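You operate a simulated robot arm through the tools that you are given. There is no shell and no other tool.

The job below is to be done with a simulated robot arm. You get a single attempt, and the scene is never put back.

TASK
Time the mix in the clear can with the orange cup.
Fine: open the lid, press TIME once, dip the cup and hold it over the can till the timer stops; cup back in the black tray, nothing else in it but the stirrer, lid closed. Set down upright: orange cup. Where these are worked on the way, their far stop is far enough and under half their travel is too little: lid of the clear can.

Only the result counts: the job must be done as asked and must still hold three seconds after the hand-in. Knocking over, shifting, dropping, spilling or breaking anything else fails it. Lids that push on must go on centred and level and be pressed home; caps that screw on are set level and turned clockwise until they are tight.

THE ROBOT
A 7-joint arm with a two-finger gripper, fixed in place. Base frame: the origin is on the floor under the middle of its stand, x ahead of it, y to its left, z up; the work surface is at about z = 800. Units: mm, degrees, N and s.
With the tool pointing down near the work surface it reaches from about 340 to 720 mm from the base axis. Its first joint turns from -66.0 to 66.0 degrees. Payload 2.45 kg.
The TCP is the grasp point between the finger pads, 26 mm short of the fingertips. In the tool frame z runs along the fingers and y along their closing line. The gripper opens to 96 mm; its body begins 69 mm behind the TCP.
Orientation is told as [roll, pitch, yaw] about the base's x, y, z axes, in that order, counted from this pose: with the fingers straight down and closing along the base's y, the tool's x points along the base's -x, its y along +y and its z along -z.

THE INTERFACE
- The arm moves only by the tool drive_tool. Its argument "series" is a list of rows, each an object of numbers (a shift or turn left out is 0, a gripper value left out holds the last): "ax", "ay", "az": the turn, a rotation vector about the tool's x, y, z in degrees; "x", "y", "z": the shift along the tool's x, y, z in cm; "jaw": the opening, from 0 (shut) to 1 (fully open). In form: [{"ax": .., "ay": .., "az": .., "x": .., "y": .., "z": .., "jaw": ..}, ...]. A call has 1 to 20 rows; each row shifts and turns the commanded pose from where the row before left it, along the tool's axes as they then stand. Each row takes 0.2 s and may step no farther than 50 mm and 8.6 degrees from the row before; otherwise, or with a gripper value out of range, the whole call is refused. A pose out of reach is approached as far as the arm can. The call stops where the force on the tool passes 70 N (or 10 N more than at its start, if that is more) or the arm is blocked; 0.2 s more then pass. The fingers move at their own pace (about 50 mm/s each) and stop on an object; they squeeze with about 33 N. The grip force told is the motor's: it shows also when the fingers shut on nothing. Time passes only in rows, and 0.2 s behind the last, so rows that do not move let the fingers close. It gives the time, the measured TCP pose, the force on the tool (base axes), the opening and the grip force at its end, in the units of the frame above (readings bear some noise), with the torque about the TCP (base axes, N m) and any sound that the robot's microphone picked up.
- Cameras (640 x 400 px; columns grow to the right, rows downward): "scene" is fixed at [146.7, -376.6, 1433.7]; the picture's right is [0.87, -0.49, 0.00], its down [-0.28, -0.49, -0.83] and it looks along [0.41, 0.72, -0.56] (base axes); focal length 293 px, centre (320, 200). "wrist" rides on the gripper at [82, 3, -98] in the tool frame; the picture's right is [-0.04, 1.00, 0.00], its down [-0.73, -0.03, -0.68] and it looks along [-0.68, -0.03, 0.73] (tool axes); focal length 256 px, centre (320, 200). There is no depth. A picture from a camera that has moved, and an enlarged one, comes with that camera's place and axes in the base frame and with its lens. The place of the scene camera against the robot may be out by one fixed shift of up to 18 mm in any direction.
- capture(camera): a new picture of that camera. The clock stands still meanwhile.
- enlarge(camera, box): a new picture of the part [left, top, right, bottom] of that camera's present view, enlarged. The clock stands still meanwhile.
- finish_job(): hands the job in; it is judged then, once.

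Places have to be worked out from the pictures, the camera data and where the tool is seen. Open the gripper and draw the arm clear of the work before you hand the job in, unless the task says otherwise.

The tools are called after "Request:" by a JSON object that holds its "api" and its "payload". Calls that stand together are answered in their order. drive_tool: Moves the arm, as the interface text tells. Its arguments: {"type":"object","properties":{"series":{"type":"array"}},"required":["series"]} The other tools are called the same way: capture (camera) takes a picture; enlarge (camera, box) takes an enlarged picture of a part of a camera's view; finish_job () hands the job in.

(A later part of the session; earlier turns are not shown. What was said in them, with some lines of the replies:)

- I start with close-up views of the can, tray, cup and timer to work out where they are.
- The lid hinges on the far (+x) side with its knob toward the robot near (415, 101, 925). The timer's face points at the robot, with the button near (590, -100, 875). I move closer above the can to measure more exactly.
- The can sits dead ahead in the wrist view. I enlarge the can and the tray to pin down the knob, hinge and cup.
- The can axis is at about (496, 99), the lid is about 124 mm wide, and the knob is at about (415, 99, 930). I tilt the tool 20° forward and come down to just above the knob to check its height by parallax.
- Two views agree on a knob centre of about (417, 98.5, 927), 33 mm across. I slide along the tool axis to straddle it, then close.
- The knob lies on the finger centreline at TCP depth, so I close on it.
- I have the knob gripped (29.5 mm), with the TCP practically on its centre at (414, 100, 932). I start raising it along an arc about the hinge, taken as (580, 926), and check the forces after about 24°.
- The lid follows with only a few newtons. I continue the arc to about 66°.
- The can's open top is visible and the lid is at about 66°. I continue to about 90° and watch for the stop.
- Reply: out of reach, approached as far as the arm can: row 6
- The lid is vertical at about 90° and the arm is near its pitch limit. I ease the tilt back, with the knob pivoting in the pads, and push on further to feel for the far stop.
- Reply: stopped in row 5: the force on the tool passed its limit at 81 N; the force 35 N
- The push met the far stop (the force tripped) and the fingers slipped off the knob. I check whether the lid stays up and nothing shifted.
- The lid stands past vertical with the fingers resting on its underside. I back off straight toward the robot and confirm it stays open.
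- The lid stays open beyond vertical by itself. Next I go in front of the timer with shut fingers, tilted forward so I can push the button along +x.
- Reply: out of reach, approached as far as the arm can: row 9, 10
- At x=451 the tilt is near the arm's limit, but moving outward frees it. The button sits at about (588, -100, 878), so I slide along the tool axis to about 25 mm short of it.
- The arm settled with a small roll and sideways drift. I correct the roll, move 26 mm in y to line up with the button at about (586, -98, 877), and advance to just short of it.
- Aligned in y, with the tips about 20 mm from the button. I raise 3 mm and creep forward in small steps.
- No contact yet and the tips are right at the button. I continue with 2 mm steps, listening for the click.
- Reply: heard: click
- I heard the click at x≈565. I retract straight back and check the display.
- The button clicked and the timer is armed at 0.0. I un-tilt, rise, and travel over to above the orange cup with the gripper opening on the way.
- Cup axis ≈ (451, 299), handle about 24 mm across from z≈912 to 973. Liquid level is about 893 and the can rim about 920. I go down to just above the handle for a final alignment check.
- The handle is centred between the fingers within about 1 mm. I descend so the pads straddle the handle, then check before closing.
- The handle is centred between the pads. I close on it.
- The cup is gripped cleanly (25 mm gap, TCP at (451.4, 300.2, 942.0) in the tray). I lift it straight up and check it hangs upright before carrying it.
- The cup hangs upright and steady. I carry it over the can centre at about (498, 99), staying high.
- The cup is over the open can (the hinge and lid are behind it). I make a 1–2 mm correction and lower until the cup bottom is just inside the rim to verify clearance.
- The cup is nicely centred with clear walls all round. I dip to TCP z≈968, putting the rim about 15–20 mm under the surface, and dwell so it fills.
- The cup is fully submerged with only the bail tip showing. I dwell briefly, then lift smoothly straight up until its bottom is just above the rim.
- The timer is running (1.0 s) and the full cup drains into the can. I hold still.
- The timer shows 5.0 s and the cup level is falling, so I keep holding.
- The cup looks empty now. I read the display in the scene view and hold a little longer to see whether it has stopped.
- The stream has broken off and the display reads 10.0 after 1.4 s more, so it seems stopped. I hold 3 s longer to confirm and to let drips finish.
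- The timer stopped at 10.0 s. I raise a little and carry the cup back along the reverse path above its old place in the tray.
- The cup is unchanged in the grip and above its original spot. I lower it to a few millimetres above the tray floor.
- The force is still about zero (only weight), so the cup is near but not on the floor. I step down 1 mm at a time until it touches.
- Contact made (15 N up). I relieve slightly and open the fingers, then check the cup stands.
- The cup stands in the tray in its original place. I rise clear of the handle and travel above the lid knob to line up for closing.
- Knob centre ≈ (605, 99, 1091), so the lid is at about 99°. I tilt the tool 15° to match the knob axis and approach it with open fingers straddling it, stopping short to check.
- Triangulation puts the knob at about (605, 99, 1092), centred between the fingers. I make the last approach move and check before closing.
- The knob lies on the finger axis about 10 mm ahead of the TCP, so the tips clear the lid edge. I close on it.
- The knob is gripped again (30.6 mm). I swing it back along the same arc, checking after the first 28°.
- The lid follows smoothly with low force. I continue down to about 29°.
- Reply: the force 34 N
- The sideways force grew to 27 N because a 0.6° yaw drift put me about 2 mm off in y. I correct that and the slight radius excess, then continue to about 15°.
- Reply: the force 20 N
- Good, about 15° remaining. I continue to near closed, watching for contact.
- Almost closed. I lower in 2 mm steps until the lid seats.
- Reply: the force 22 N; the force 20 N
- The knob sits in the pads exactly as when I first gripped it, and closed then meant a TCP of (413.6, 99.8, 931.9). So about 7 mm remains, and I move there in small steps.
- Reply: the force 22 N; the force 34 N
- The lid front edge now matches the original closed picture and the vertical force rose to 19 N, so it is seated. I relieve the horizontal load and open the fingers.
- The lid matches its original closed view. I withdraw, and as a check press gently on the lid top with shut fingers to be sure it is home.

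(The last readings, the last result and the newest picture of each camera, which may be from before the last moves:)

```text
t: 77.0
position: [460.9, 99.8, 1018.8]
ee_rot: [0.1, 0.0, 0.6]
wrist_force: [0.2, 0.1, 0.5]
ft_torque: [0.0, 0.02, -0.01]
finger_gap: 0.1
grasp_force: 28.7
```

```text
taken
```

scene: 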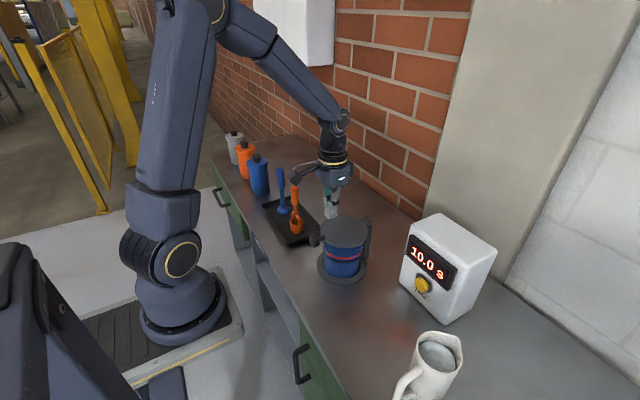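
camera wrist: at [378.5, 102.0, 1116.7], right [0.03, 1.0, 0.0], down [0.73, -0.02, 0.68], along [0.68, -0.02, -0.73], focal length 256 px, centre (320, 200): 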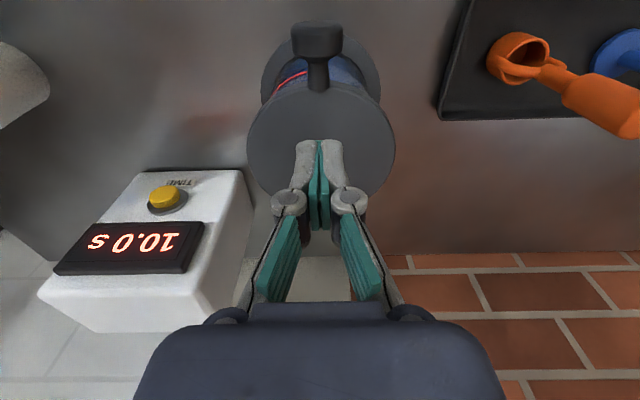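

The lid is in place below the tips. I descend, then creep until a light contact is felt.

Request:
{"api": "drive_tool", "payload": {"series": [{"z": 2.5}, {"z": 2.3}, {"z": 0.5}, {}]}}

Request:
{"api": "drive_tool", "payload": {"series": [{"z": 0.3}, {"z": 0.3}, {}]}}

```text
t: 78.0
position: [460.0, 100.6, 964.9]
ee_rot: [0.1, -0.1, 0.5]
wrist_force: [-2.4, -1.0, 11.7]
ft_torque: [-0.03, 0.03, -0.01]
finger_gap: 5.8
grasp_force: 28.3
```

```text
t: 78.6
position: [459.5, 100.0, 965.1]
ee_rot: [0.2, -0.2, 0.4]
wrist_force: [-12.0, -3.6, 32.4]
ft_torque: [-0.09, 0.21, 0.01]
finger_gap: 6.1
grasp_force: 28.7
stopped in row 2: the force on the tool passed its limit at 78 N (the readings are from after the stop); the commanded pose is now the measured one
```

The lid is solid: no give at all under load. I retreat upward and inspect the whole scene.

Request:
{"api": "drive_tool", "payload": {"series": [{"z": -1.0}, {"z": -4.0}, {"z": -4.5}, {"x": 2.5, "z": -4.2}, {"x": 3.0, "z": -4.0}, {"jaw": 0.8}, {}]}}

Request:
{"api": "capture", "payload": {"camera": "scene"}}

Request:
{"api": "capture", "payload": {"camera": "wrist"}}

Request:
{"api": "enlarge", "payload": {"camera": "scene", "box": [240, 150, 400, 300]}}

```text
t: 80.2
position: [405.4, 100.3, 1139.3]
ee_rot: [0.1, -0.2, 0.5]
wrist_force: [1.0, 0.9, 0.5]
ft_torque: [-0.03, 0.0, 0.0]
finger_gap: 53.7
grasp_force: 0.1
```

```text
taken
```

scene: 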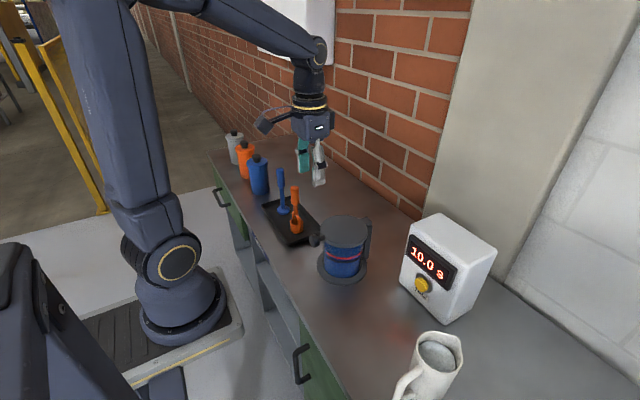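

```text
taken
camera wrist: at [324.5, 101.0, 1238.0], right [0.03, 1.0, 0.0], down [0.73, -0.02, 0.68], along [0.68, -0.02, -0.73], focal length 256 px, centre (320, 200)
```

wrist: 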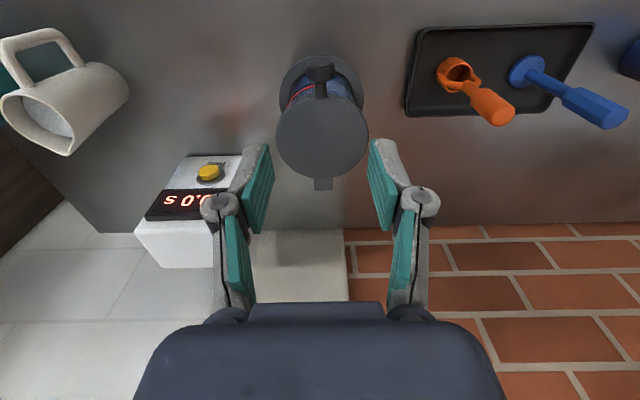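

```text
2.67 times, centred on (320, 225) of scene
camera zoom: at [146.6, -376.6, 1433.7], right [0.87, -0.49, 0.0], down [-0.28, -0.49, -0.83], along [0.41, 0.72, -0.56], focal length 781 px, centre (320, 133)
```

zoom: 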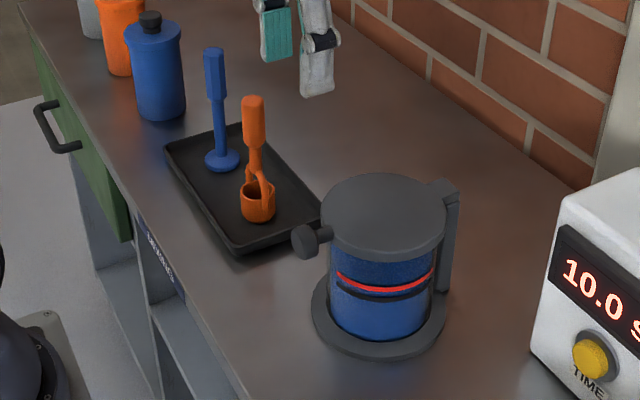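

Everything matches the starting picture: lid closed, cup upright beside the stirrer in the tray, timer stopped at 10.0 s. I draw the open gripper well clear and let things settle.

Request:
{"api": "drive_tool", "payload": {"series": [{"x": 0.5, "z": -4.0, "jaw": 1}, {"x": 0.5, "z": -4.0}, {"x": 0.5, "z": -3.0}, {}, {}, {}, {}, {}, {}, {}]}}

Request:
{"api": "capture", "payload": {"camera": "scene"}}

Request:
{"api": "enlarge", "payload": {"camera": "wrist", "box": [240, 0, 640, 220]}}

```text
t: 82.4
position: [390.3, 100.1, 1250.3]
ee_rot: [0.2, -0.2, 0.5]
wrist_force: [0.1, 0.4, -0.1]
ft_torque: [-0.01, -0.03, 0.0]
finger_gap: 96.0
grasp_force: 0.0
```

```text
taken
```

scene: 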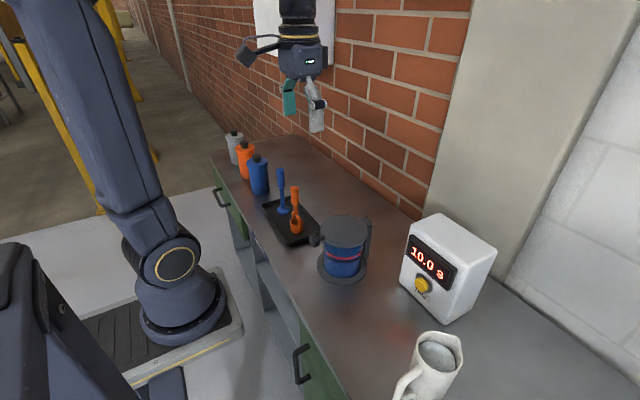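

```text
1.60 times, centred on (440, 110) of wrist
camera zoom: at [307.8, 100.9, 1348.6], right [0.03, 1.0, 0.0], down [0.73, -0.02, 0.68], along [0.68, -0.02, -0.73], focal length 410 px, centre (128, 344)
```

zoom: 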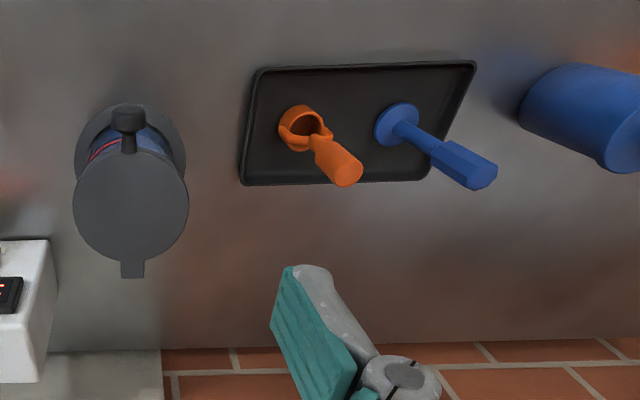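

The arm is clear and the gripper open. The lid is closed, the cup stands upright in the tray with only the stirrer, and the timer holds at 10.0 s. I hand the job in.

Request:
{"api": "finish_job", "payload": {}}

```text
The job is handed in.
```

The mix in the clear can timed at **10.0 s** with the orange cup, and the job is handed in. I don't have a verdict from the judging.

- **Lid:** I opened it to its far stop. Afterwards I closed it again and pressed it home; it had no give under load.
- **Timing:** I pressed TIME once and heard one click. I dipped the cup fully and held it over the can. The timer stopped at 10.0 s, and I kept the cup there about three seconds longer in case of drips.
- **Cup:** It is back upright in its original place in the black tray, with only the stirrer beside it.
- **Everything else:** In the last pictures nothing else had moved or spilled. The gripper is open and the arm is clear.

Two pushes went over the 70 N force limit: about 81 N against the lid's far stop and 78 N on the closed lid. In the last pictures the can and lid looked the same as at the start.
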